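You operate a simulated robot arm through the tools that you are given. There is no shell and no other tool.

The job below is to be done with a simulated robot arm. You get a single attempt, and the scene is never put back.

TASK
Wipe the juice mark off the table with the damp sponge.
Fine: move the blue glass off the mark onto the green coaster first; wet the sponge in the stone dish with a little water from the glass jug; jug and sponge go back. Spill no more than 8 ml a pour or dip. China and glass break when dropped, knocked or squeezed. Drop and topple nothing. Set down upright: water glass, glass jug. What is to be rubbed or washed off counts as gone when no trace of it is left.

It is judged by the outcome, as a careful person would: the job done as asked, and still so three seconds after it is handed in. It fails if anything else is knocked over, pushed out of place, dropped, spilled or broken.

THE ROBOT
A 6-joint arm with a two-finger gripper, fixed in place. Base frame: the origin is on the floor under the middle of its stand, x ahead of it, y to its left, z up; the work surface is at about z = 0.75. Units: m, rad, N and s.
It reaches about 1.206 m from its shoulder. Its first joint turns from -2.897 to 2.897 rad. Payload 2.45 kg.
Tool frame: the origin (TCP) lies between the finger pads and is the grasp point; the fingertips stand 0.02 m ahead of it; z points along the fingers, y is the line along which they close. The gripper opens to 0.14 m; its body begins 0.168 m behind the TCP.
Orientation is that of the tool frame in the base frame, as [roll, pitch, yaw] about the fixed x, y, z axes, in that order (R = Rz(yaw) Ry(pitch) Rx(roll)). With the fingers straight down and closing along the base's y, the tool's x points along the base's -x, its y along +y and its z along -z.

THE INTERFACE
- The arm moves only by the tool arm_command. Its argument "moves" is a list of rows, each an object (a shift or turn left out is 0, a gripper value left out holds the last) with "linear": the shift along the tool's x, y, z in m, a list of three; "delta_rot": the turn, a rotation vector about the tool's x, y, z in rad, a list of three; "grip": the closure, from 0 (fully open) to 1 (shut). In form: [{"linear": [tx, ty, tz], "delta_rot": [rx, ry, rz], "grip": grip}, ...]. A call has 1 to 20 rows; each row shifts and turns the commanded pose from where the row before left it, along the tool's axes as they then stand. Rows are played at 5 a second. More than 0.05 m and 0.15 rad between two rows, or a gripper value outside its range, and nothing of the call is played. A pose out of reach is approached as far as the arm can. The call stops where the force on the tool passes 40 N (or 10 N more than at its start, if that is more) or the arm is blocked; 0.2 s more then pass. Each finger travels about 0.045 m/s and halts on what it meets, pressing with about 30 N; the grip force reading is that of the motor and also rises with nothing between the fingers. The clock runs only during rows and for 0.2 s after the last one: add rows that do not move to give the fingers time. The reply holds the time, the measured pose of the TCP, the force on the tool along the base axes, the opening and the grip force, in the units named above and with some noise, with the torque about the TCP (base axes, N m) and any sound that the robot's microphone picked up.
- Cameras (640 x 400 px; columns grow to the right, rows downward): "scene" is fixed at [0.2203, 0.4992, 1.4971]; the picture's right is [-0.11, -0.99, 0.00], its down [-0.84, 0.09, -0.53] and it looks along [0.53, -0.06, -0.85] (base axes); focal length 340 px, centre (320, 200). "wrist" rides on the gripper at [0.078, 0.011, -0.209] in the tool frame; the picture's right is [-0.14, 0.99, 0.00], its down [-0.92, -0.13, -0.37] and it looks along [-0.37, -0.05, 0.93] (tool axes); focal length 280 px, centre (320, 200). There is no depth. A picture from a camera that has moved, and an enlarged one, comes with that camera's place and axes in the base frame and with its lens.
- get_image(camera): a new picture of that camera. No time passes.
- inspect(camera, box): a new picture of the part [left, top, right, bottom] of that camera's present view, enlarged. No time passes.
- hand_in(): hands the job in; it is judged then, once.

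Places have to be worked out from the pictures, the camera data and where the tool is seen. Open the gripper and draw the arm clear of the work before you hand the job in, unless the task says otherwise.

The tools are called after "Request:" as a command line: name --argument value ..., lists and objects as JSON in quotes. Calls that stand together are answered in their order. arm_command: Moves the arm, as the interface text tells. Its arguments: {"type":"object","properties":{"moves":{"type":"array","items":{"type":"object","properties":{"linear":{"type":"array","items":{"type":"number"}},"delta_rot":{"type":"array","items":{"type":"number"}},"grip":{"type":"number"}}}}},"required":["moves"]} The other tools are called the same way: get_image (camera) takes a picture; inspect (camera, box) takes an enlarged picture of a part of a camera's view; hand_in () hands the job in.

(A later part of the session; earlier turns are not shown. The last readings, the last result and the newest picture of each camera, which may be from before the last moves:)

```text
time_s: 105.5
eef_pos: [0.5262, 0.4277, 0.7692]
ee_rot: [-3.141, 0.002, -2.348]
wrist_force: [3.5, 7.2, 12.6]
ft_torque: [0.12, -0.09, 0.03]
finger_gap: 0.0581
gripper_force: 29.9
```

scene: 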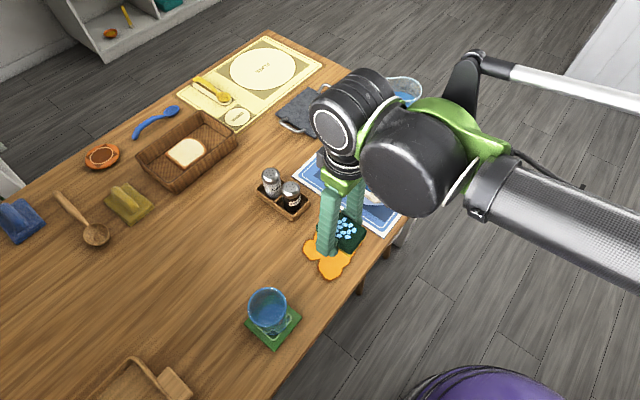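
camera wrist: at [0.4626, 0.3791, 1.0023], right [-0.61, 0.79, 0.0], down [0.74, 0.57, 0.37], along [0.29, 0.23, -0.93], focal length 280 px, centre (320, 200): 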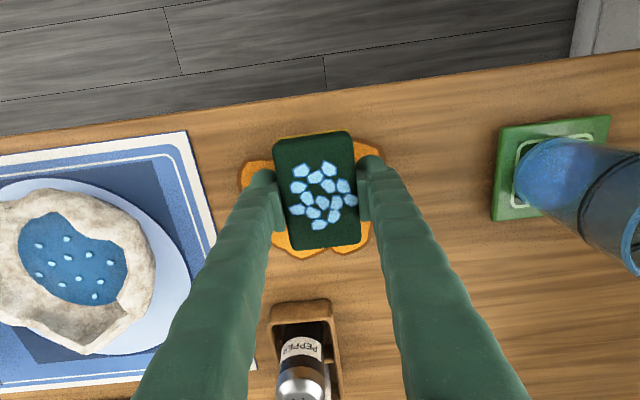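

A press of about 12 N is good. I make a short trial stroke of 3 cm toward the mat side.

Request:
arm_command --moves '[{"linear": [0, -0.01, 0]}, {"linear": [0, -0.01, 0]}, {"linear": [0, -0.01, 0]}]'

Request:
inspect --camera "wrist" --box '[200, 90, 440, 280]'

Request:
inspect --camera "scene" --box '[280, 210, 390, 290]'

```text
time_s: 106.3
eef_pos: [0.5477, 0.4052, 0.7704]
ee_rot: [3.141, 0.002, -2.348]
wrist_force: [0.4, -0.3, -0.5]
ft_torque: [0.02, 0.03, 0.0]
finger_gap: 0.0578
gripper_force: 30.6
```

```text
2.11 times, centred on (320, 185) of wrist
camera zoom: at [0.4842, 0.3563, 0.9796], right [-0.61, 0.79, 0.0], down [0.74, 0.57, 0.37], along [0.29, 0.23, -0.93], focal length 590 px, centre (320, 232)
```

zoom: 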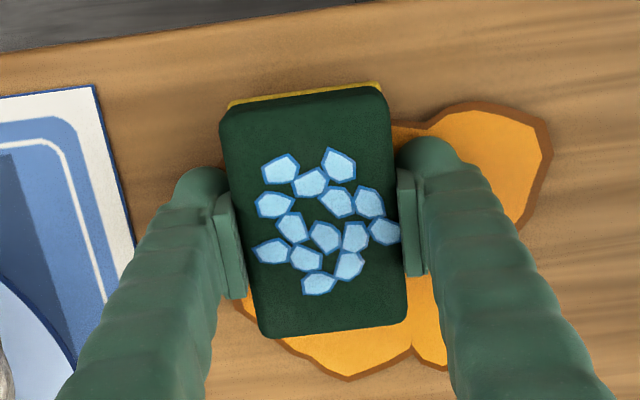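

```text
5.00 times, centred on (335, 250) of scene
camera zoom: at [0.2203, 0.4992, 1.4971], right [-0.11, -0.99, 0.0], down [-0.84, 0.09, -0.53], along [0.53, -0.06, -0.85], focal length 1697 px, centre (245, -50)
```

zoom: 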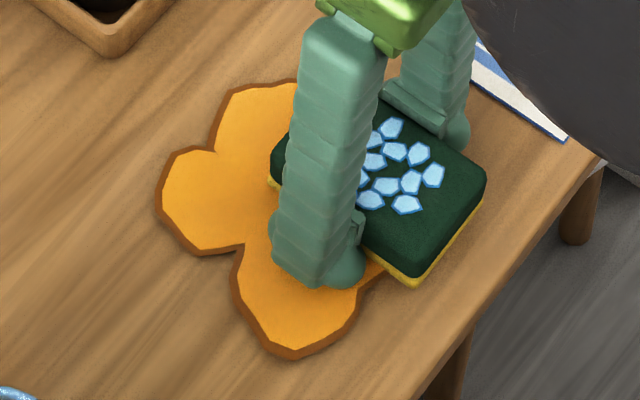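

The press was lost during the stroke (force is near 0) and the mark is unchanged. I press down a little again here.

Request:
arm_command --moves '[{"linear": [0, 0, 0.0007]}, {}]'

```text
time_s: 106.9
eef_pos: [0.5488, 0.4056, 0.7703]
ee_rot: [3.141, 0.002, -2.346]
wrist_force: [-0.9, 0.1, -0.6]
ft_torque: [0.02, 0.0, 0.01]
finger_gap: 0.0581
gripper_force: 30.1
```

Request:
arm_command --moves '[{"linear": [0, 0, 0.0007]}, {}]'

```text
time_s: 107.5
eef_pos: [0.5474, 0.4051, 0.7699]
ee_rot: [-3.141, 0.001, -2.346]
wrist_force: [2.1, -1.7, 15.0]
ft_torque: [-0.04, -0.03, 0.14]
finger_gap: 0.0578
gripper_force: 31.0
```

Now there is 15 N of press. I make a slow stroke back toward the glass side, keeping this height, and look for any change in the mark.

Request:
arm_command --moves '[{"linear": [0, 0.008, 0]}, {"linear": [0, 0.01, 0]}, {"linear": [0, 0.01, 0]}, {"linear": [0, 0.01, 0]}, {"linear": [0, 0.01, 0]}, {"linear": [0, 0.008, 0]}, {}]'

Request:
inspect --camera "wrist" --box '[200, 90, 440, 280]'

Request:
inspect --camera "scene" --box '[280, 210, 390, 290]'

```text
time_s: 108.0
eef_pos: [0.5401, 0.4128, 0.7699]
ee_rot: [-3.138, 0.002, -2.348]
wrist_force: [3.0, -7.1, 11.4]
ft_torque: [0.2, 0.33, 0.13]
finger_gap: 0.058
gripper_force: 29.9
stopped in row 2: the force on the tool passed its limit at 51 N (the readings are from after the stop); the commanded pose is now the measured one
```

```text
2.11 times, centred on (320, 185) of wrist
camera zoom: at [0.476, 0.365, 0.9787], right [-0.61, 0.79, 0.0], down [0.74, 0.57, 0.37], along [0.29, 0.22, -0.93], focal length 590 px, centre (320, 232)
```

zoom: 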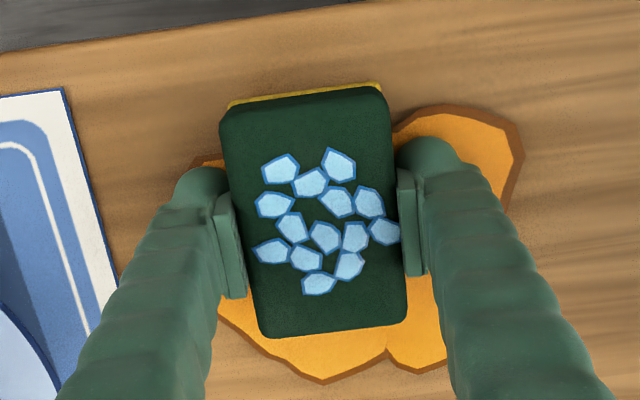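

```text
5.00 times, centred on (335, 250) of scene
camera zoom: at [0.2203, 0.4992, 1.4971], right [-0.11, -0.99, 0.0], down [-0.84, 0.09, -0.53], along [0.53, -0.06, -0.85], focal length 1697 px, centre (245, -50)
```

zoom: 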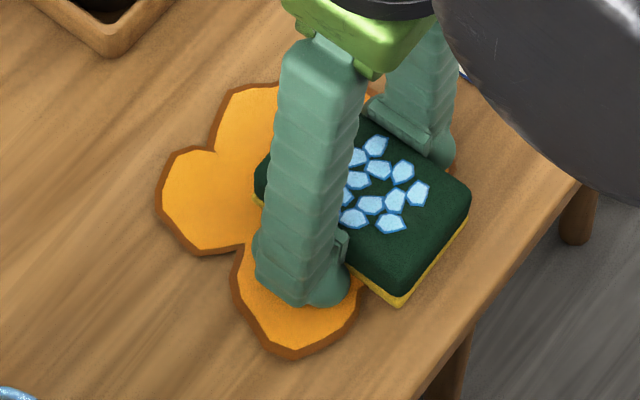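

The tips dragged and the force limit tripped, so I lift off and move aside to see whether the mark changed where the sponge passed.

Request:
arm_command --moves '[{"linear": [0, 0, -0.01]}, {"linear": [0, 0, -0.02]}, {"linear": [0, 0, -0.02]}, {"linear": [-0.03, 0, -0.02]}, {"linear": [-0.04, 0, -0.02]}, {"linear": [-0.04, 0, -0.01]}, {"linear": [-0.02, 0, 0]}, {}]'

Request:
get_image --camera "wrist"

Request:
get_image --camera "scene"

```text
time_s: 109.8
eef_pos: [0.6321, 0.5087, 0.869]
ee_rot: [-3.139, 0.0, -2.347]
wrist_force: [-0.8, 0.3, -0.4]
ft_torque: [0.03, 0.02, -0.03]
finger_gap: 0.0581
gripper_force: 30.1
```

```text
taken
camera wrist: at [0.5674, 0.4601, 1.0784], right [-0.61, 0.79, 0.0], down [0.74, 0.57, 0.37], along [0.29, 0.23, -0.93], focal length 280 px, centre (320, 200)
```

wrist: 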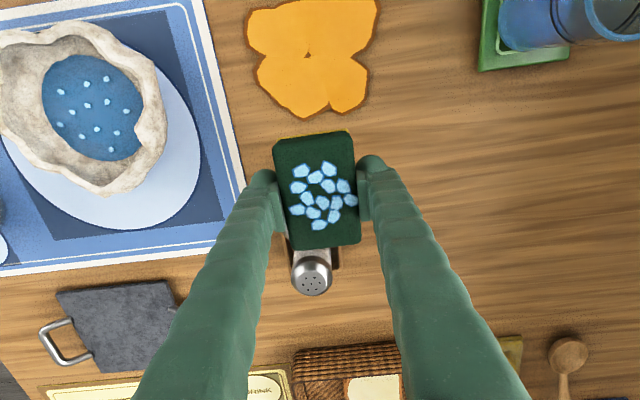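

```text
taken
```

scene: 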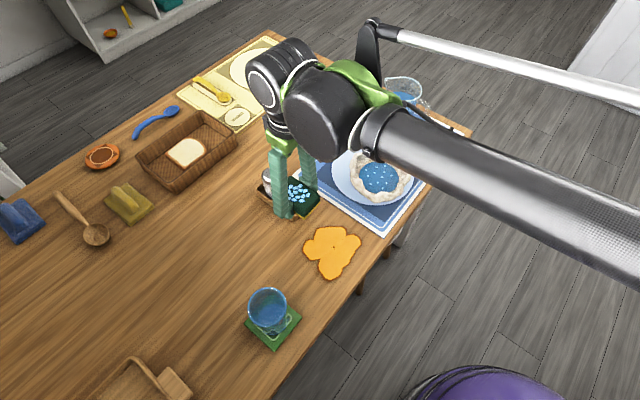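

I may be too close to the shakers here, so I check them enlarged before moving.

Request:
inspect --camera "scene" --box '[240, 150, 340, 230]'

Request:
inspect --camera "wrist" --box '[240, 120, 400, 310]'

Request:
inspect --camera "scene" --box '[280, 210, 390, 290]'

```text
5.00 times, centred on (290, 190) of scene
camera zoom: at [0.2203, 0.4992, 1.4971], right [-0.11, -0.99, 0.0], down [-0.84, 0.09, -0.53], along [0.53, -0.06, -0.85], focal length 1697 px, centre (470, 250)
```

zoom: 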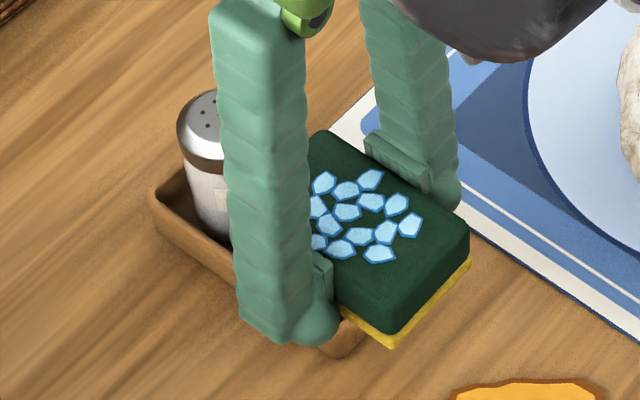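

```text
2.11 times, centred on (320, 215) of wrist
camera zoom: at [0.5674, 0.4601, 1.0784], right [-0.61, 0.79, 0.0], down [0.74, 0.57, 0.37], along [0.29, 0.23, -0.93], focal length 590 px, centre (320, 168)
```

zoom: 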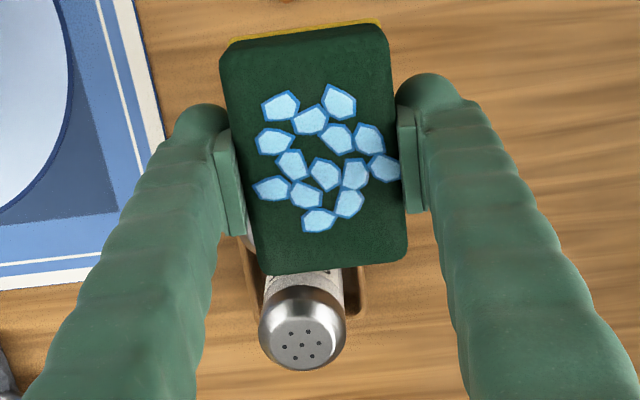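

```text
5.00 times, centred on (335, 250) of scene
camera zoom: at [0.2203, 0.4992, 1.4971], right [-0.11, -0.99, 0.0], down [-0.84, 0.09, -0.53], along [0.53, -0.06, -0.85], focal length 1697 px, centre (245, -50)
```

zoom: 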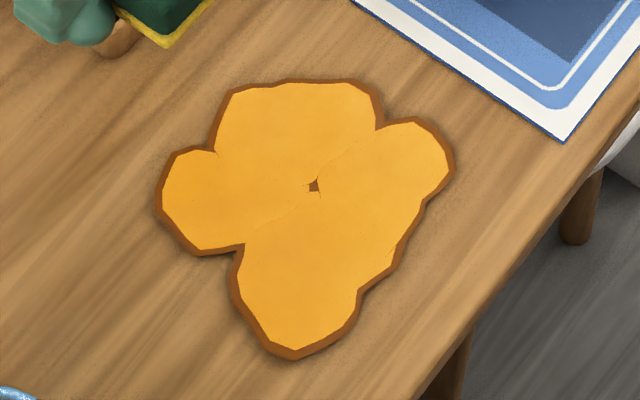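

The mark is unchanged. The sponge is right over the pepper shaker, so I go straight up at once, without any sideways motion.

Request:
arm_command --moves '[{"linear": [0, 0, -0.03]}, {"linear": [0, 0, -0.04]}, {"linear": [0, 0, -0.04]}, {}]'

Request:
get_image --camera "scene"

Request:
get_image --camera "wrist"

Request:
inspect --camera "scene" --box '[230, 130, 350, 230]'

```text
time_s: 110.8
eef_pos: [0.6298, 0.509, 0.9802]
ee_rot: [3.141, 0.001, -2.348]
wrist_force: [-0.2, -0.1, -0.9]
ft_torque: [-0.06, 0.02, 0.04]
finger_gap: 0.0579
gripper_force: 30.0
```

```text
taken
```

scene: 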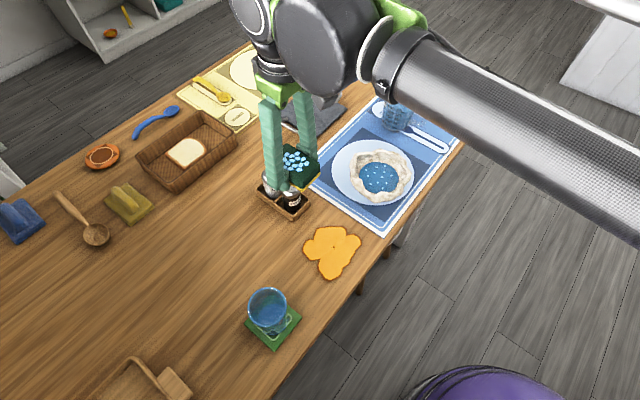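

```text
taken
camera wrist: at [0.5655, 0.4597, 1.1892], right [-0.61, 0.79, 0.0], down [0.74, 0.57, 0.37], along [0.29, 0.23, -0.93], focal length 280 px, centre (320, 200)
```

wrist: 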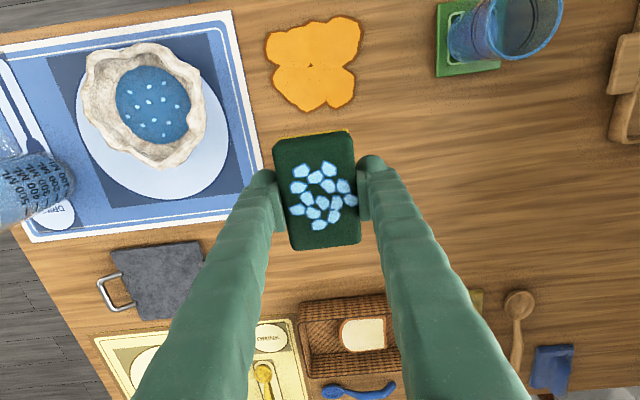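

```text
4.00 times, centred on (290, 180) of scene
camera zoom: at [0.2203, 0.4992, 1.4971], right [-0.11, -0.99, 0.0], down [-0.84, 0.09, -0.53], along [0.53, -0.06, -0.85], focal length 1358 px, centre (440, 280)
```

zoom: 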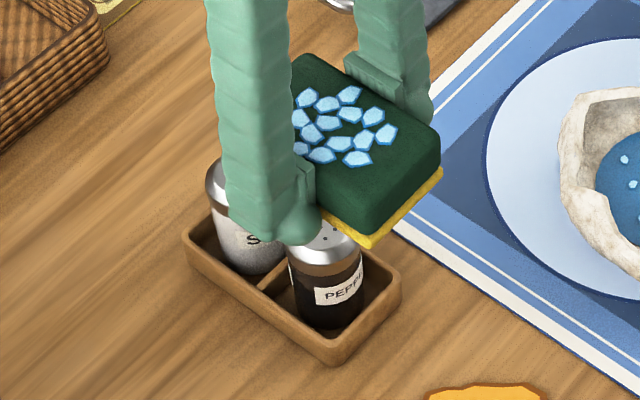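

Both shakers are upright and untouched. The mark needs proper rubbing with light, steady pressure, so I go back high above it to the mat-side end and come down there.

Request:
arm_command --moves '[{"linear": [0.0333, -0.011, 0]}, {"linear": [0.0333, -0.011, 0]}, {"linear": [0.0333, -0.011, 0]}, {"linear": [0.0335, -0.0108, 0]}, {"linear": [0, 0, 0.04]}, {"linear": [0, 0, 0.05]}, {"linear": [0, 0, 0.05]}, {"linear": [0, 0, 0.04]}, {"linear": [0, 0, 0.02]}, {"linear": [0, 0, 0.005]}, {}]'

Request:
get_image --camera "wrist"

Request:
inspect --camera "scene" --box '[280, 200, 408, 290]'

```text
time_s: 113.2
eef_pos: [0.5689, 0.3801, 0.7746]
ee_rot: [-3.14, 0.001, -2.347]
wrist_force: [-0.4, 0.1, -0.6]
ft_torque: [-0.02, 0.01, -0.01]
finger_gap: 0.0581
gripper_force: 29.8
```

```text
taken
camera wrist: at [0.5043, 0.3317, 0.9839], right [-0.61, 0.79, 0.0], down [0.74, 0.57, 0.37], along [0.29, 0.23, -0.93], focal length 280 px, centre (320, 200)
```

wrist: 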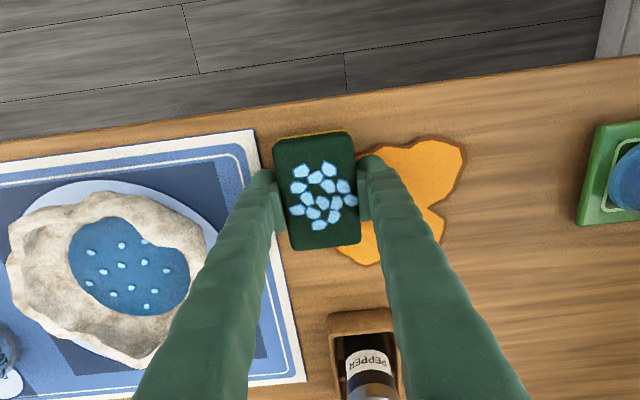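

```text
4.44 times, centred on (344, 245) of scene
camera zoom: at [0.2203, 0.4992, 1.4971], right [-0.11, -0.99, 0.0], down [-0.84, 0.09, -0.53], along [0.53, -0.06, -0.85], focal length 1509 px, centre (213, 0)
```

zoom: 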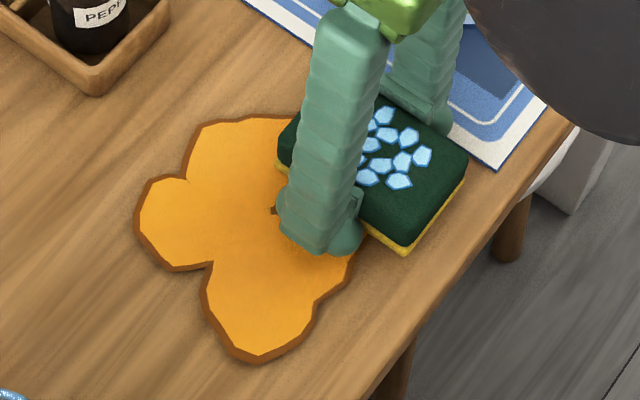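

The sponge covers the mat-side lobe and just clears the mat. I lower gently to contact.

Request:
arm_command --moves '[{"linear": [0, 0, 0.002]}, {"linear": [0, 0, 0.001]}, {"linear": [0, 0, 0.001]}, {}]'

```text
time_s: 114.2
eef_pos: [0.5692, 0.3804, 0.7705]
ee_rot: [-3.14, 0.001, -2.347]
wrist_force: [-0.1, -0.8, -0.9]
ft_torque: [0.0, -0.01, 0.01]
finger_gap: 0.0581
gripper_force: 30.0
```

Request:
arm_command --moves '[{"linear": [0, 0, 0.0008]}, {}]'

```text
time_s: 114.8
eef_pos: [0.5675, 0.3793, 0.769]
ee_rot: [-3.14, 0.003, -2.348]
wrist_force: [-0.4, -0.3, 1.2]
ft_torque: [0.06, 0.04, -0.02]
finger_gap: 0.0578
gripper_force: 29.8
```

Request:
arm_command --moves '[{"linear": [0, 0, 0.0005]}, {}]'

```text
time_s: 115.4
eef_pos: [0.5694, 0.3811, 0.7686]
ee_rot: [-3.14, 0.002, -2.349]
wrist_force: [-0.4, -2.3, 10.8]
ft_torque: [0.1, 0.17, 0.05]
finger_gap: 0.058
gripper_force: 29.8
```

About 11 N of press. I stroke slowly toward the glass side, 5 mm per row.

Request:
arm_command --moves '[{"linear": [0, 0.003, 0]}, {"linear": [0, 0.005, 0]}, {"linear": [0, 0.005, 0]}, {"linear": [0, 0.005, 0]}, {"linear": [0, 0.005, 0]}, {"linear": [0, 0.005, 0]}]'

Request:
inspect --camera "wrist" --box '[200, 90, 500, 280]'

Request:
inspect --camera "scene" --box '[280, 200, 408, 290]'

```text
time_s: 116.8
eef_pos: [0.5499, 0.4, 0.7691]
ee_rot: [-3.139, 0.0, -2.347]
wrist_force: [8.6, -9.7, 20.5]
ft_torque: [0.0, 0.09, 0.05]
finger_gap: 0.0579
gripper_force: 29.6
```

```text
2.11 times, centred on (350, 185) of wrist
camera zoom: at [0.4849, 0.3519, 0.9785], right [-0.61, 0.79, 0.0], down [0.74, 0.57, 0.37], along [0.29, 0.23, -0.93], focal length 590 px, centre (257, 232)
```

zoom: 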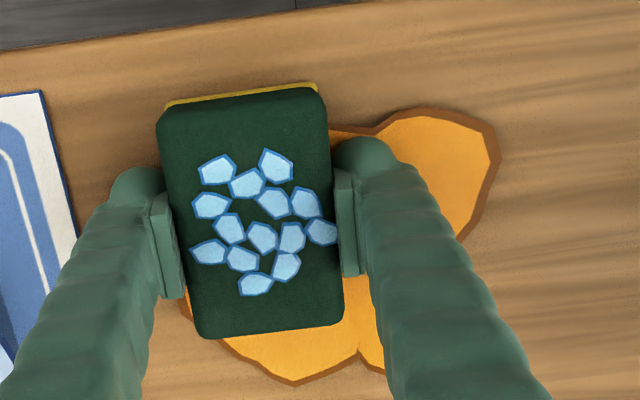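

```text
4.44 times, centred on (344, 245) of scene
camera zoom: at [0.2203, 0.4992, 1.4971], right [-0.11, -0.99, 0.0], down [-0.84, 0.09, -0.53], along [0.53, -0.06, -0.85], focal length 1509 px, centre (213, 0)
```

zoom: 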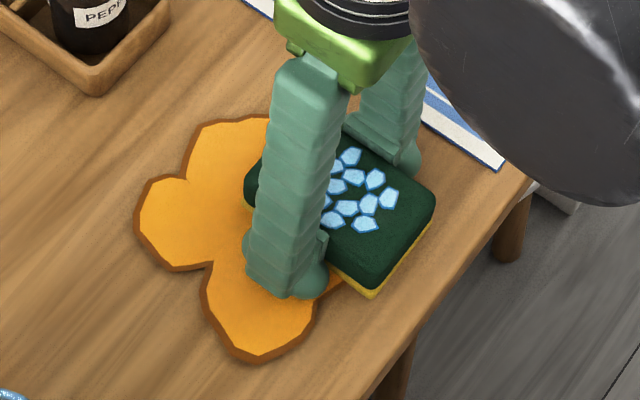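

Good: steady sliding friction of 13 N at 20 N press. I continue this stroke to the far end of the mark.

Request:
arm_command --moves '[{"linear": [0, 0.005, -0.0003]}, {"linear": [0, 0.006, 0]}, {"linear": [0, 0.006, 0]}, {"linear": [0, 0.006, 0]}, {"linear": [0, 0.006, 0]}, {"linear": [0, 0.006, 0]}, {"linear": [0, 0.006, 0]}]'

Request:
inspect --camera "wrist" --box '[170, 90, 470, 280]'

Request:
inspect --camera "scene" --box '[280, 200, 408, 290]'

```text
time_s: 117.6
eef_pos: [0.5395, 0.41, 0.7702]
ee_rot: [-3.141, 0.001, -2.348]
wrist_force: [4.1, -5.5, 11.5]
ft_torque: [0.19, 0.25, 0.11]
finger_gap: 0.0577
gripper_force: 29.8
stopped in row 3: the force on the tool passed its limit at 41 N (the readings are from after the stop); the commanded pose is now the measured one
```

```text
2.11 times, centred on (320, 185) of wrist
camera zoom: at [0.4744, 0.3626, 0.9787], right [-0.61, 0.79, 0.0], down [0.74, 0.57, 0.37], along [0.29, 0.22, -0.93], focal length 590 px, centre (320, 232)
```

zoom: 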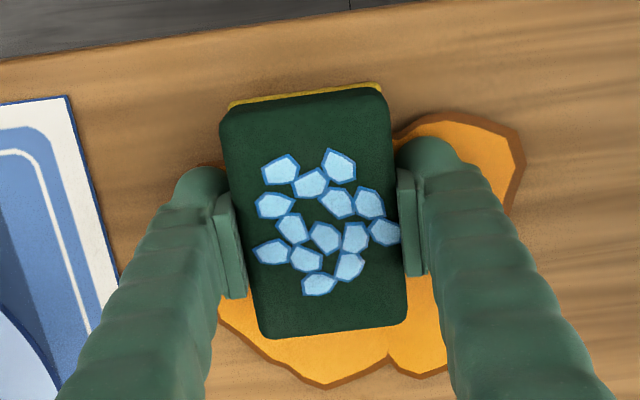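

```text
4.44 times, centred on (344, 245) of scene
camera zoom: at [0.2203, 0.4992, 1.4971], right [-0.11, -0.99, 0.0], down [-0.84, 0.09, -0.53], along [0.53, -0.06, -0.85], focal length 1509 px, centre (213, 0)
```

zoom: 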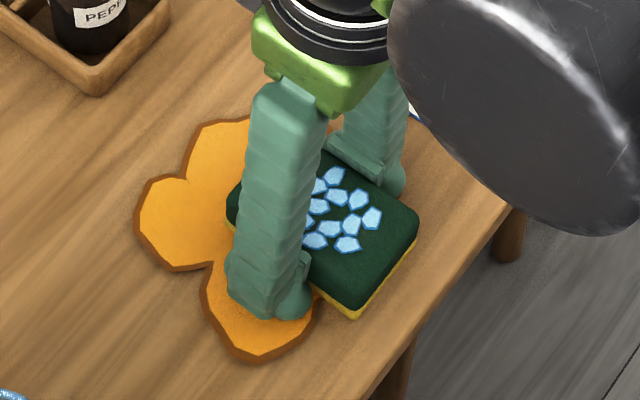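

The force limit tripped again, but the rubbing does work: the mat-side lobe is nearly gone in both views. I zoom to confirm.

Request:
inspect --camera "wrist" --box '[215, 120, 290, 180]'

Request:
inspect --camera "scene" --box '[340, 220, 390, 260]'

```text
6.67 times, centred on (252, 150) of wrist
camera zoom: at [0.4744, 0.3626, 0.9787], right [-0.61, 0.79, 0.0], down [0.74, 0.57, 0.37], along [0.29, 0.22, -0.93], focal length 1869 px, centre (770, 533)
```

zoom: 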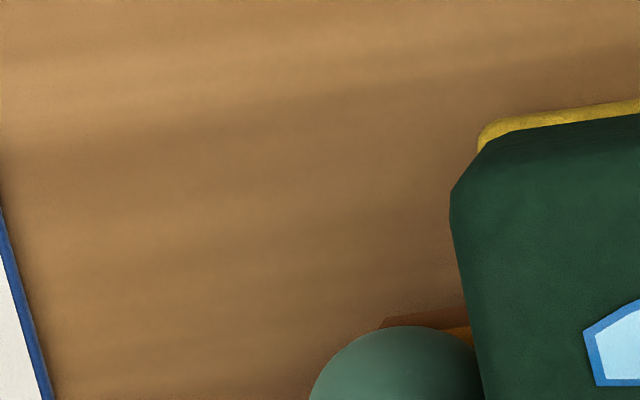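

```text
10.00 times, centred on (365, 240) of scene
camera zoom: at [0.2203, 0.4992, 1.4971], right [-0.11, -0.99, 0.0], down [-0.84, 0.09, -0.53], along [0.53, -0.06, -0.85], focal length 3395 px, centre (-130, -200)
```

zoom: 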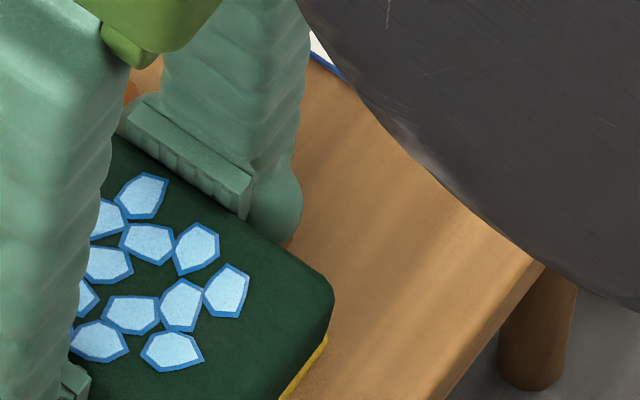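

Part of the lobe is still there under the finger. I do a back stroke toward the mat from here, checking the press.

Request:
arm_command --moves '[{"linear": [0, -0.004, 0]}, {"linear": [0, -0.005, 0.0001]}, {"linear": [0, -0.005, 0.0001]}, {"linear": [0, -0.005, 0.0001]}]'

```text
time_s: 118.6
eef_pos: [0.5516, 0.3984, 0.769]
ee_rot: [-3.139, 0.003, -2.347]
wrist_force: [-9.3, 9.1, 22.3]
ft_torque: [0.48, 0.5, -0.03]
finger_gap: 0.058
gripper_force: 30.4
```

Steady 22 N press and clean sliding. I continue to the mat-side end.

Request:
arm_command --moves '[{"linear": [0, -0.005, 0]}, {"linear": [0, -0.005, 0]}, {"linear": [0, -0.005, 0]}, {"linear": [0, -0.005, 0]}, {"linear": [0, -0.005, 0]}]'

Request:
inspect --camera "wrist" --box '[200, 90, 500, 280]'

Request:
inspect --camera "scene" --box '[280, 200, 408, 290]'

```text
time_s: 119.0
eef_pos: [0.5553, 0.3957, 0.7687]
ee_rot: [-3.14, 0.002, -2.347]
wrist_force: [-8.6, 3.9, 15.2]
ft_torque: [0.05, 0.13, -0.05]
finger_gap: 0.058
gripper_force: 30.3
stopped in row 2: the force on the tool passed its limit at 42 N (the readings are from after the stop); the commanded pose is now the measured one
```

```text
2.11 times, centred on (350, 185) of wrist
camera zoom: at [0.4906, 0.3471, 0.9786], right [-0.61, 0.79, 0.0], down [0.74, 0.57, 0.37], along [0.29, 0.23, -0.93], focal length 590 px, centre (257, 232)
```

zoom: 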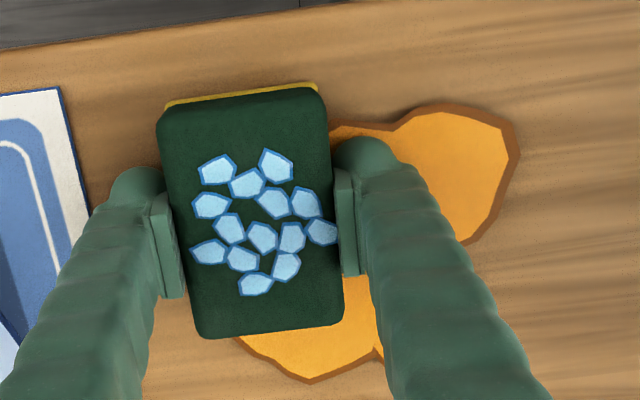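

```text
4.44 times, centred on (344, 245) of scene
camera zoom: at [0.2203, 0.4992, 1.4971], right [-0.11, -0.99, 0.0], down [-0.84, 0.09, -0.53], along [0.53, -0.06, -0.85], focal length 1509 px, centre (213, 0)
```

zoom: 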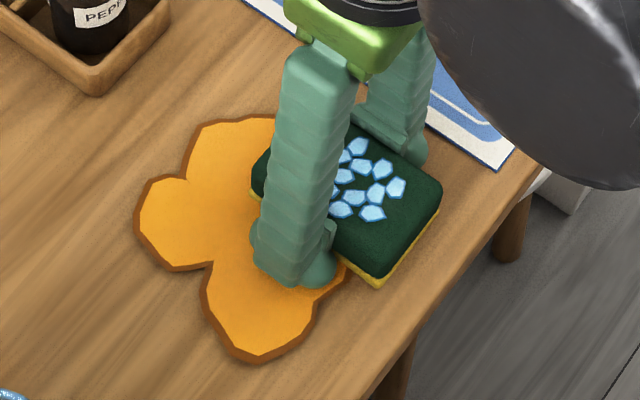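

The press is a bit heavy for smooth sliding. I lighten it by 0.5 mm and go on.

Request:
arm_command --moves '[{"linear": [0, 0, -0.0004]}, {"linear": [0, -0.004, 0]}, {"linear": [0, -0.005, 0]}, {"linear": [0, -0.005, 0]}, {"linear": [0, -0.005, 0]}]'

```text
time_s: 120.2
eef_pos: [0.5683, 0.3838, 0.7698]
ee_rot: [3.141, 0.002, -2.348]
wrist_force: [-8.4, 7.5, 19.0]
ft_torque: [0.12, 0.18, 0.01]
finger_gap: 0.058
gripper_force: 30.3
```

That slid well, with the sponge now at the mat-side end. I stroke back the other way with the same light press.

Request:
arm_command --moves '[{"linear": [0, 0.003, -0.0004]}, {"linear": [0, 0.005, 0]}, {"linear": [0, 0.005, 0]}, {"linear": [0, 0.005, 0]}, {"linear": [0, 0.005, 0]}, {"linear": [0, 0.005, 0]}]'

Request:
inspect --camera "wrist" --box '[200, 90, 500, 280]'

Request:
inspect --camera "scene" --box '[280, 200, 408, 290]'

```text
time_s: 121.6
eef_pos: [0.5487, 0.4024, 0.7693]
ee_rot: [3.141, 0.002, -2.348]
wrist_force: [0.5, -0.6, 1.4]
ft_torque: [-0.01, 0.0, 0.03]
finger_gap: 0.0579
gripper_force: 29.8
```

```text
2.11 times, centred on (350, 185) of wrist
camera zoom: at [0.4848, 0.3534, 0.9787], right [-0.61, 0.79, 0.0], down [0.74, 0.57, 0.37], along [0.29, 0.23, -0.93], focal length 590 px, centre (257, 232)
```

zoom: 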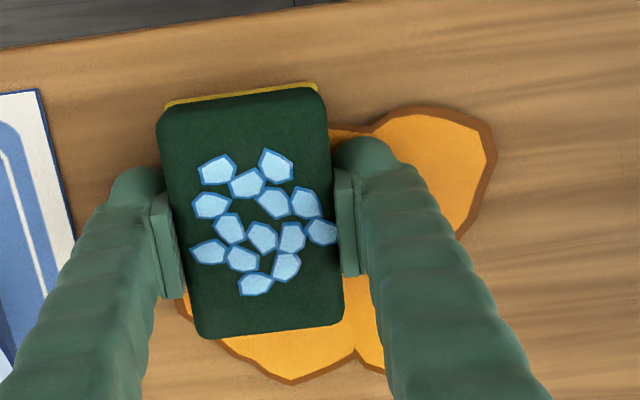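

```text
4.44 times, centred on (344, 245) of scene
camera zoom: at [0.2203, 0.4992, 1.4971], right [-0.11, -0.99, 0.0], down [-0.84, 0.09, -0.53], along [0.53, -0.06, -0.85], focal length 1509 px, centre (213, 0)
```

zoom: 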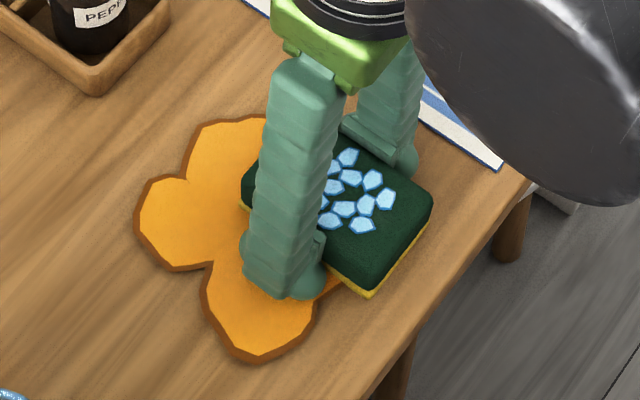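

The press has faded to about 1 N. I add 0.5 mm and continue toward the far end in 5 mm rows.

Request:
arm_command --moves '[{"linear": [0, 0, 0.0005]}, {"linear": [0, 0.004, 0]}, {"linear": [0, 0.005, 0]}, {"linear": [0, 0.005, 0]}, {"linear": [0, 0.005, 0]}, {"linear": [0, 0.005, 0]}, {"linear": [0, 0.005, 0]}]'

```text
time_s: 122.7
eef_pos: [0.5399, 0.4104, 0.7713]
ee_rot: [-3.139, 0.001, -2.349]
wrist_force: [4.4, -8.9, 14.6]
ft_torque: [0.24, 0.34, 0.12]
finger_gap: 0.058
gripper_force: 29.9
stopped in row 5: the force on the tool passed its limit at 46 N (the readings are from after the stop); the commanded pose is now the measured one
```

It stopped for the third time at the same spot, near (0.540, 0.411), as if riding up on something there. I lift straight up and look at the surface.

Request:
arm_command --moves '[{"linear": [0, 0, -0.01]}, {"linear": [0, 0, -0.03]}, {"linear": [0, 0, -0.04]}, {"linear": [0, 0, -0.05]}, {"linear": [0, 0, -0.05]}, {}]'

Request:
inspect --camera "scene" --box '[280, 200, 408, 290]'

Request:
get_image --camera "wrist"

```text
time_s: 124.1
eef_pos: [0.5409, 0.4118, 0.9514]
ee_rot: [-3.14, 0.0, -2.348]
wrist_force: [-0.4, 0.3, -0.9]
ft_torque: [-0.03, -0.01, -0.01]
finger_gap: 0.058
gripper_force: 29.6
```

```text
4.44 times, centred on (344, 245) of scene
camera zoom: at [0.2203, 0.4992, 1.4971], right [-0.11, -0.99, 0.0], down [-0.84, 0.09, -0.53], along [0.53, -0.06, -0.85], focal length 1509 px, centre (213, 0)
```

zoom: 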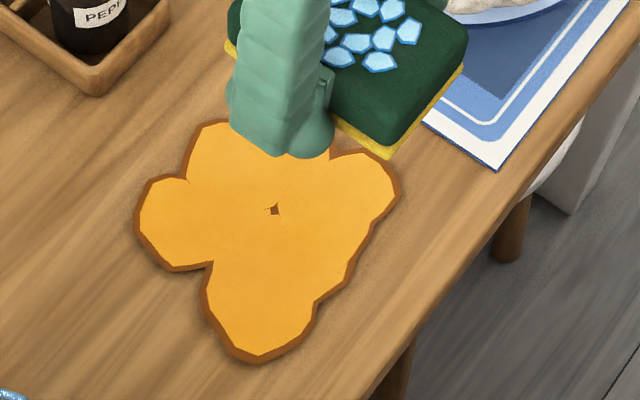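

```text
taken
camera wrist: at [0.4766, 0.363, 1.1607], right [-0.61, 0.79, 0.0], down [0.74, 0.57, 0.37], along [0.29, 0.22, -0.93], focal length 280 px, centre (320, 200)
```

wrist: 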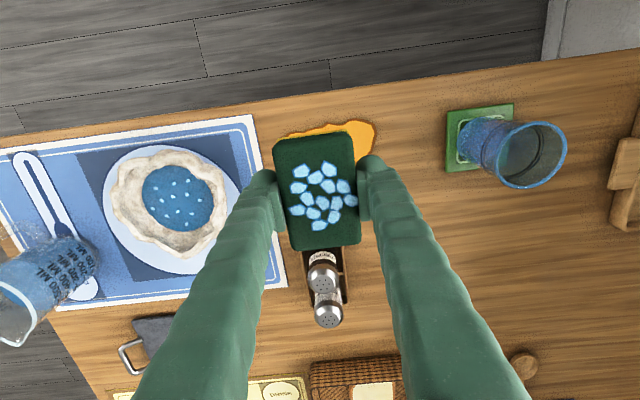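

Request:
inspect --camera "scene" --box '[300, 222, 372, 286]'

Request:
inspect --camera "wrist" --box '[270, 110, 390, 180]'

Request:
inspect --camera "scene" --box '[320, 180, 400, 240]'

```text
6.25 times, centred on (336, 254) of scene
camera zoom: at [0.2203, 0.4992, 1.4971], right [-0.11, -0.99, 0.0], down [-0.84, 0.09, -0.53], along [0.53, -0.06, -0.85], focal length 2122 px, centre (220, -138)
```

zoom: 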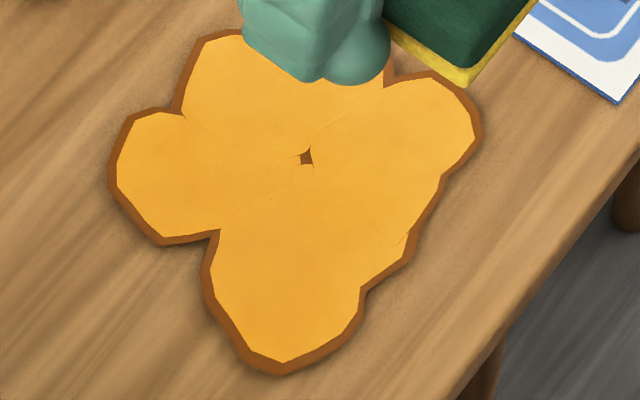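

```text
5.33 times, centred on (330, 145) of wrist
camera zoom: at [0.4766, 0.363, 1.1607], right [-0.61, 0.79, 0.0], down [0.74, 0.57, 0.37], along [0.29, 0.22, -0.93], focal length 1495 px, centre (267, 493)
```

zoom: 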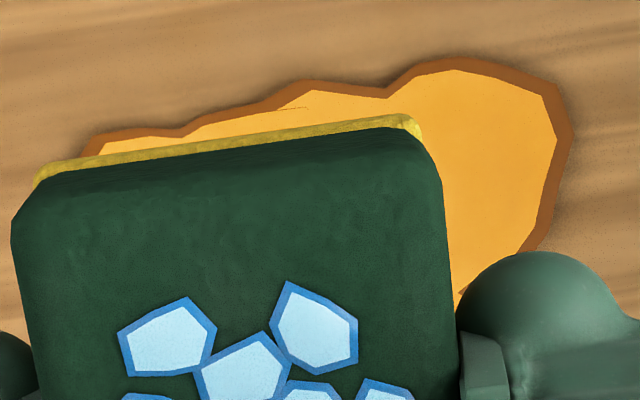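

```text
6.67 times, centred on (360, 210) of scene
camera zoom: at [0.2203, 0.4992, 1.4971], right [-0.11, -0.99, 0.0], down [-0.84, 0.09, -0.53], along [0.53, -0.06, -0.85], focal length 2263 px, centre (53, 133)
```

zoom: 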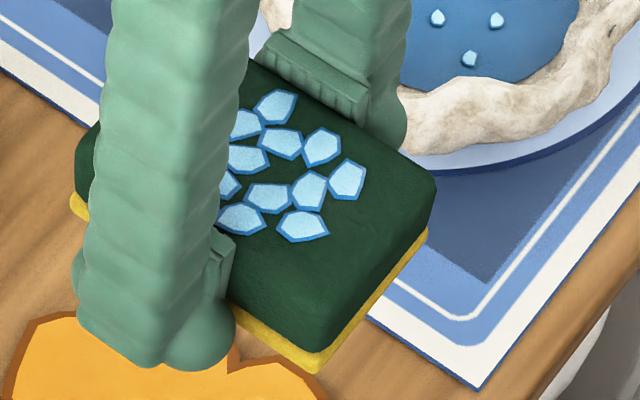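

The mark is untouched. The finger tips reach the table at the same moment as the sponge's underside, so the tips are carrying the load. I will set the sponge down flat on the mark, open a little, raise the grip about 6 mm, and grip again so the sponge sticks out below the tips.

Request:
arm_command --moves '[{"linear": [0, 0, 0.05]}, {"linear": [0, 0, 0.05]}, {"linear": [0, 0, 0.05]}, {"linear": [0, 0, 0.02]}, {"linear": [0, 0, 0.007]}, {"linear": [0, 0, 0.003]}, {}]'

```text
time_s: 125.7
eef_pos: [0.5399, 0.4123, 0.768]
ee_rot: [3.142, 0.001, -2.349]
wrist_force: [4.1, 3.2, 36.4]
ft_torque: [0.28, 0.32, -0.09]
finger_gap: 0.0581
gripper_force: 30.1
```

Touching with 36 N, so I ease up a millimetre, then open slightly.

Request:
arm_command --moves '[{"linear": [0, 0, -0.001]}, {}, {"linear": [0, 0, -0.0004]}, {}, {"grip": 0.57}, {"grip": 0.56}, {"grip": 0.545}, {"grip": 0.53}, {"grip": 0.53}]'

Request:
inspect --camera "wrist" --box '[200, 90, 440, 280]'

Request:
inspect --camera "scene" --box '[290, 215, 380, 285]'

```text
time_s: 127.7
eef_pos: [0.5405, 0.4105, 0.7707]
ee_rot: [-3.14, 0.002, -2.349]
wrist_force: [-0.4, -0.9, 0.1]
ft_torque: [0.0, 0.03, 0.0]
finger_gap: 0.0657
gripper_force: 0.1
```

```text
2.11 times, centred on (320, 185) of wrist
camera zoom: at [0.4755, 0.3625, 0.9791], right [-0.61, 0.79, 0.0], down [0.74, 0.57, 0.37], along [0.29, 0.22, -0.93], focal length 590 px, centre (320, 232)
```

zoom: 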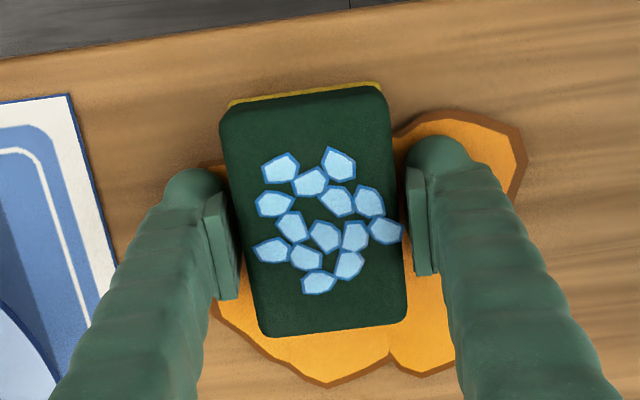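

```text
5.71 times, centred on (335, 250) of scene
camera zoom: at [0.2203, 0.4992, 1.4971], right [-0.11, -0.99, 0.0], down [-0.84, 0.09, -0.53], along [0.53, -0.06, -0.85], focal length 1940 px, centre (234, -86)
```

zoom: 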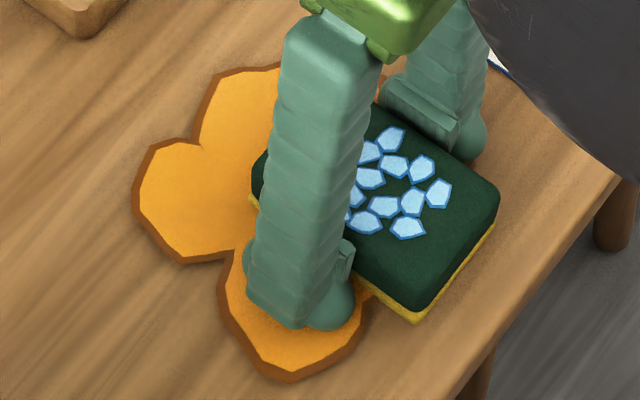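

The sponge stayed flat on the table as the fingers opened, so its underside was level with the tips. I raise the grip 7 mm and close on it again.

Request:
arm_command --moves '[{"linear": [0, 0, -0.004]}, {"linear": [0, 0, -0.003]}, {}, {"grip": 0.55}, {"grip": 0.565}, {"grip": 0.58}, {"grip": 0.595}, {"grip": 0.6}, {"grip": 0.6}]'

Request:
inspect --camera "wrist" --box '[200, 90, 440, 280]'

Request:
inspect --camera "scene" --box '[290, 215, 380, 285]'

```text
time_s: 129.7
eef_pos: [0.5389, 0.4101, 0.7772]
ee_rot: [-3.14, 0.001, -2.35]
wrist_force: [0.5, -0.1, 1.0]
ft_torque: [0.0, 0.04, -0.03]
finger_gap: 0.0572
gripper_force: 16.6
```

```text
2.11 times, centred on (320, 185) of wrist
camera zoom: at [0.4752, 0.3621, 0.9861], right [-0.61, 0.79, 0.0], down [0.74, 0.57, 0.37], along [0.29, 0.22, -0.93], focal length 590 px, centre (320, 232)
```

zoom: 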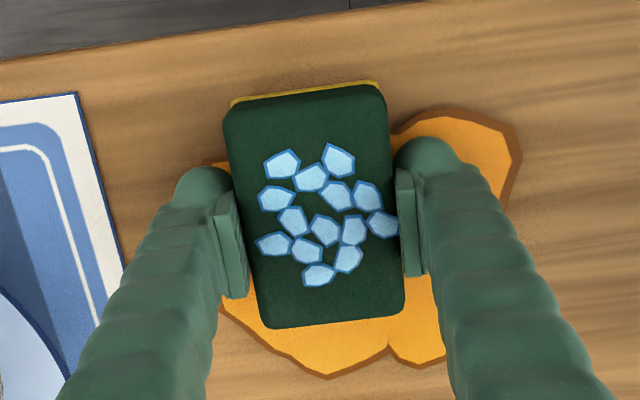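

```text
5.71 times, centred on (335, 250) of scene
camera zoom: at [0.2203, 0.4992, 1.4971], right [-0.11, -0.99, 0.0], down [-0.84, 0.09, -0.53], along [0.53, -0.06, -0.85], focal length 1940 px, centre (234, -86)
```

zoom: 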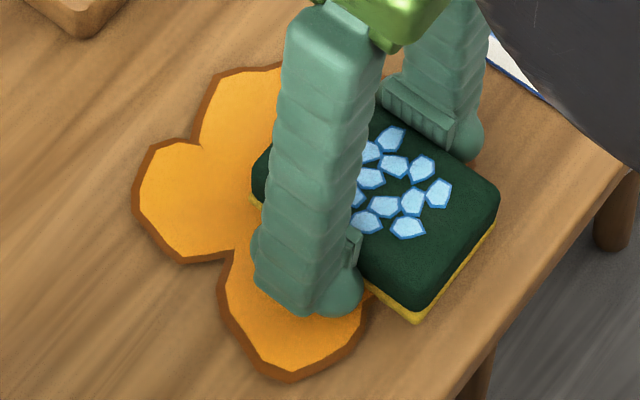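

It is regripped 7 mm higher. I firm up the grip and then press the sponge lightly on the table.

Request:
arm_command --moves '[{"grip": 0.615}, {"grip": 0.62}, {}, {"linear": [0, 0, 0.0006]}, {}]'

```text
time_s: 130.9
eef_pos: [0.5399, 0.4111, 0.7768]
ee_rot: [3.141, 0.002, -2.349]
wrist_force: [1.4, 0.8, 12.7]
ft_torque: [0.0, 0.02, -0.01]
finger_gap: 0.0566
gripper_force: 29.8
```

Now the sponge itself presses flat with 12.7 N and the tips are about 6 mm clear. I stroke toward the mat side.

Request:
arm_command --moves '[{"linear": [0, -0.004, 0]}, {"linear": [0, -0.006, 0]}, {"linear": [0, -0.007, 0]}, {"linear": [0, -0.007, 0]}, {"linear": [0, -0.006, 0]}]'

Request:
inspect --camera "wrist" --box '[200, 90, 500, 280]'

Request:
inspect --camera "scene" --box '[280, 200, 408, 290]'

```text
time_s: 132.1
eef_pos: [0.5615, 0.3886, 0.7761]
ee_rot: [-3.14, 0.002, -2.35]
wrist_force: [-0.4, -0.1, 0.1]
ft_torque: [0.0, -0.02, -0.03]
finger_gap: 0.0567
gripper_force: 30.2
```

```text
2.11 times, centred on (350, 185) of wrist
camera zoom: at [0.4969, 0.3404, 0.9861], right [-0.61, 0.79, 0.0], down [0.74, 0.57, 0.37], along [0.29, 0.22, -0.93], focal length 590 px, centre (257, 232)
```

zoom: 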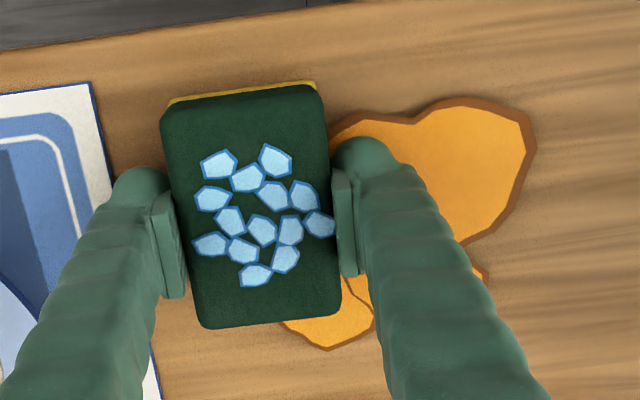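

```text
4.44 times, centred on (344, 245) of scene
camera zoom: at [0.2203, 0.4992, 1.4971], right [-0.11, -0.99, 0.0], down [-0.84, 0.09, -0.53], along [0.53, -0.06, -0.85], focal length 1509 px, centre (213, 0)
```

zoom: 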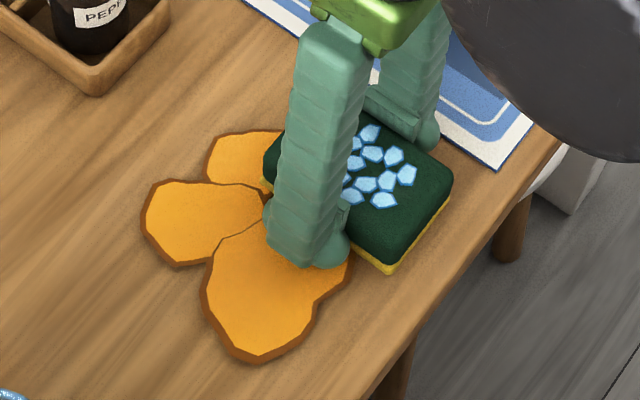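

It works now: the mark's blobs are visibly shrinking where the sponge rubbed. I restore the press and keep rubbing.

Request:
arm_command --moves '[{"linear": [0, 0, 0.0006]}, {}]'

```text
time_s: 132.7
eef_pos: [0.5608, 0.3888, 0.777]
ee_rot: [-3.141, 0.0, -2.35]
wrist_force: [5.0, 0.4, 11.7]
ft_torque: [-0.01, -0.04, 0.04]
finger_gap: 0.0572
gripper_force: 29.6
```

Request:
arm_command --moves '[{"linear": [0, 0.004, 0]}, {"linear": [0, 0.006, 0]}, {"linear": [0, 0.007, 0]}, {"linear": [0, 0.007, 0]}, {"linear": [0, 0.007, 0]}, {"linear": [0, 0.007, 0]}]'

Request:
inspect --camera "wrist" --box '[200, 90, 500, 280]'

Request:
inspect --camera "scene" --box '[280, 200, 408, 290]'

```text
time_s: 134.1
eef_pos: [0.533, 0.4157, 0.7756]
ee_rot: [-3.14, 0.002, -2.351]
wrist_force: [8.6, -7.7, 22.5]
ft_torque: [-0.12, -0.08, 0.02]
finger_gap: 0.0568
gripper_force: 29.9
```

```text
2.11 times, centred on (350, 185) of wrist
camera zoom: at [0.4694, 0.3672, 0.9857], right [-0.61, 0.79, 0.0], down [0.74, 0.57, 0.37], along [0.29, 0.22, -0.93], focal length 590 px, centre (257, 232)
```

zoom: 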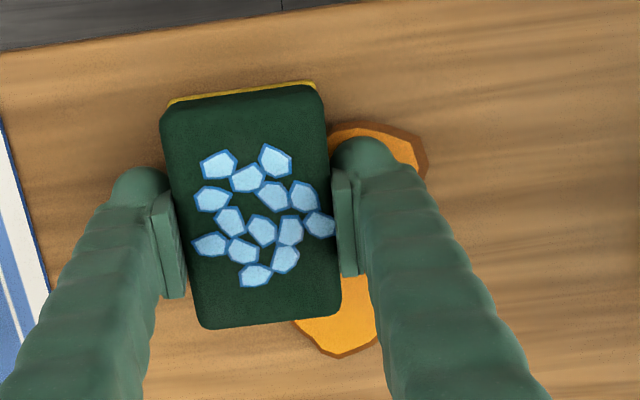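

```text
4.44 times, centred on (344, 245) of scene
camera zoom: at [0.2203, 0.4992, 1.4971], right [-0.11, -0.99, 0.0], down [-0.84, 0.09, -0.53], along [0.53, -0.06, -0.85], focal length 1509 px, centre (213, 0)
```

zoom: 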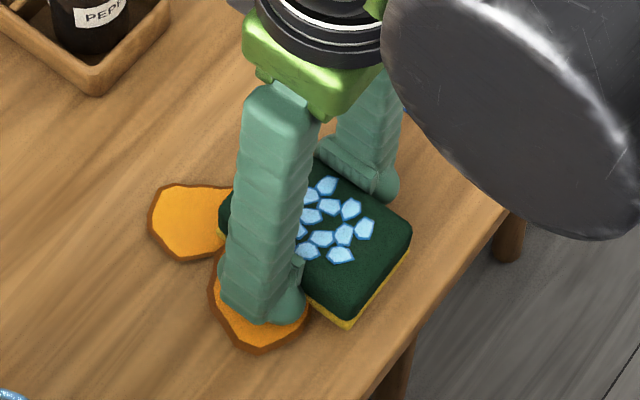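

The two mat-side blobs are gone. I continue the stroke toward the glass side.

Request:
arm_command --moves '[{"linear": [0, 0.006, -0.0002]}, {"linear": [0, 0.007, -0.0001]}, {"linear": [0, 0.007, 0]}, {"linear": [0, 0.007, 0]}, {"linear": [0, 0.007, 0]}]'

Request:
inspect --camera "wrist" --box '[170, 90, 470, 280]'

Request:
inspect --camera "scene" --box '[280, 200, 408, 290]'

```text
time_s: 135.3
eef_pos: [0.5093, 0.4399, 0.7768]
ee_rot: [-3.14, 0.001, -2.348]
wrist_force: [7.3, -8.9, 24.4]
ft_torque: [-0.04, 0.0, 0.04]
finger_gap: 0.0567
gripper_force: 29.8
```

```text
2.11 times, centred on (320, 185) of wrist
camera zoom: at [0.4458, 0.3908, 0.9855], right [-0.61, 0.79, 0.0], down [0.74, 0.57, 0.37], along [0.29, 0.22, -0.93], focal length 590 px, centre (320, 232)
```

zoom: 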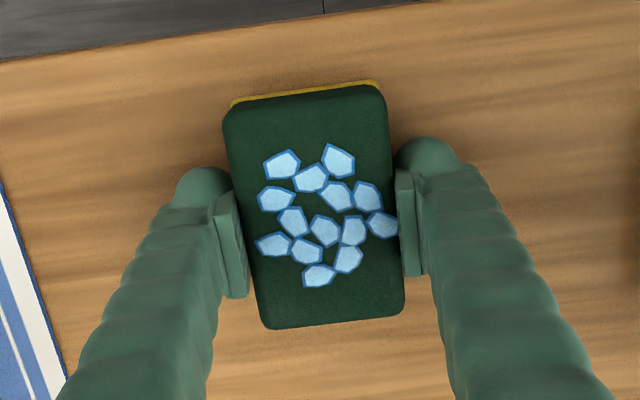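

```text
4.44 times, centred on (344, 245) of scene
camera zoom: at [0.2203, 0.4992, 1.4971], right [-0.11, -0.99, 0.0], down [-0.84, 0.09, -0.53], along [0.53, -0.06, -0.85], focal length 1509 px, centre (213, 0)
```

zoom: 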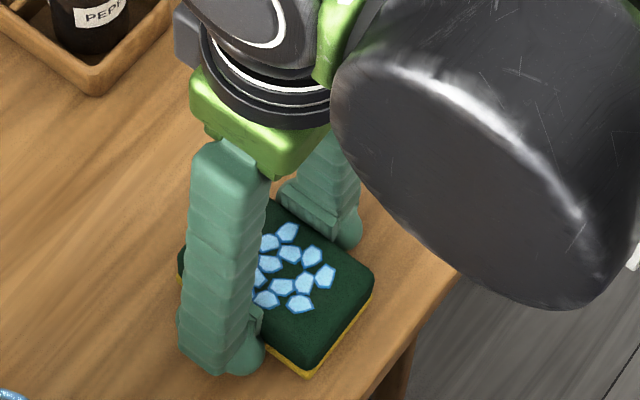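

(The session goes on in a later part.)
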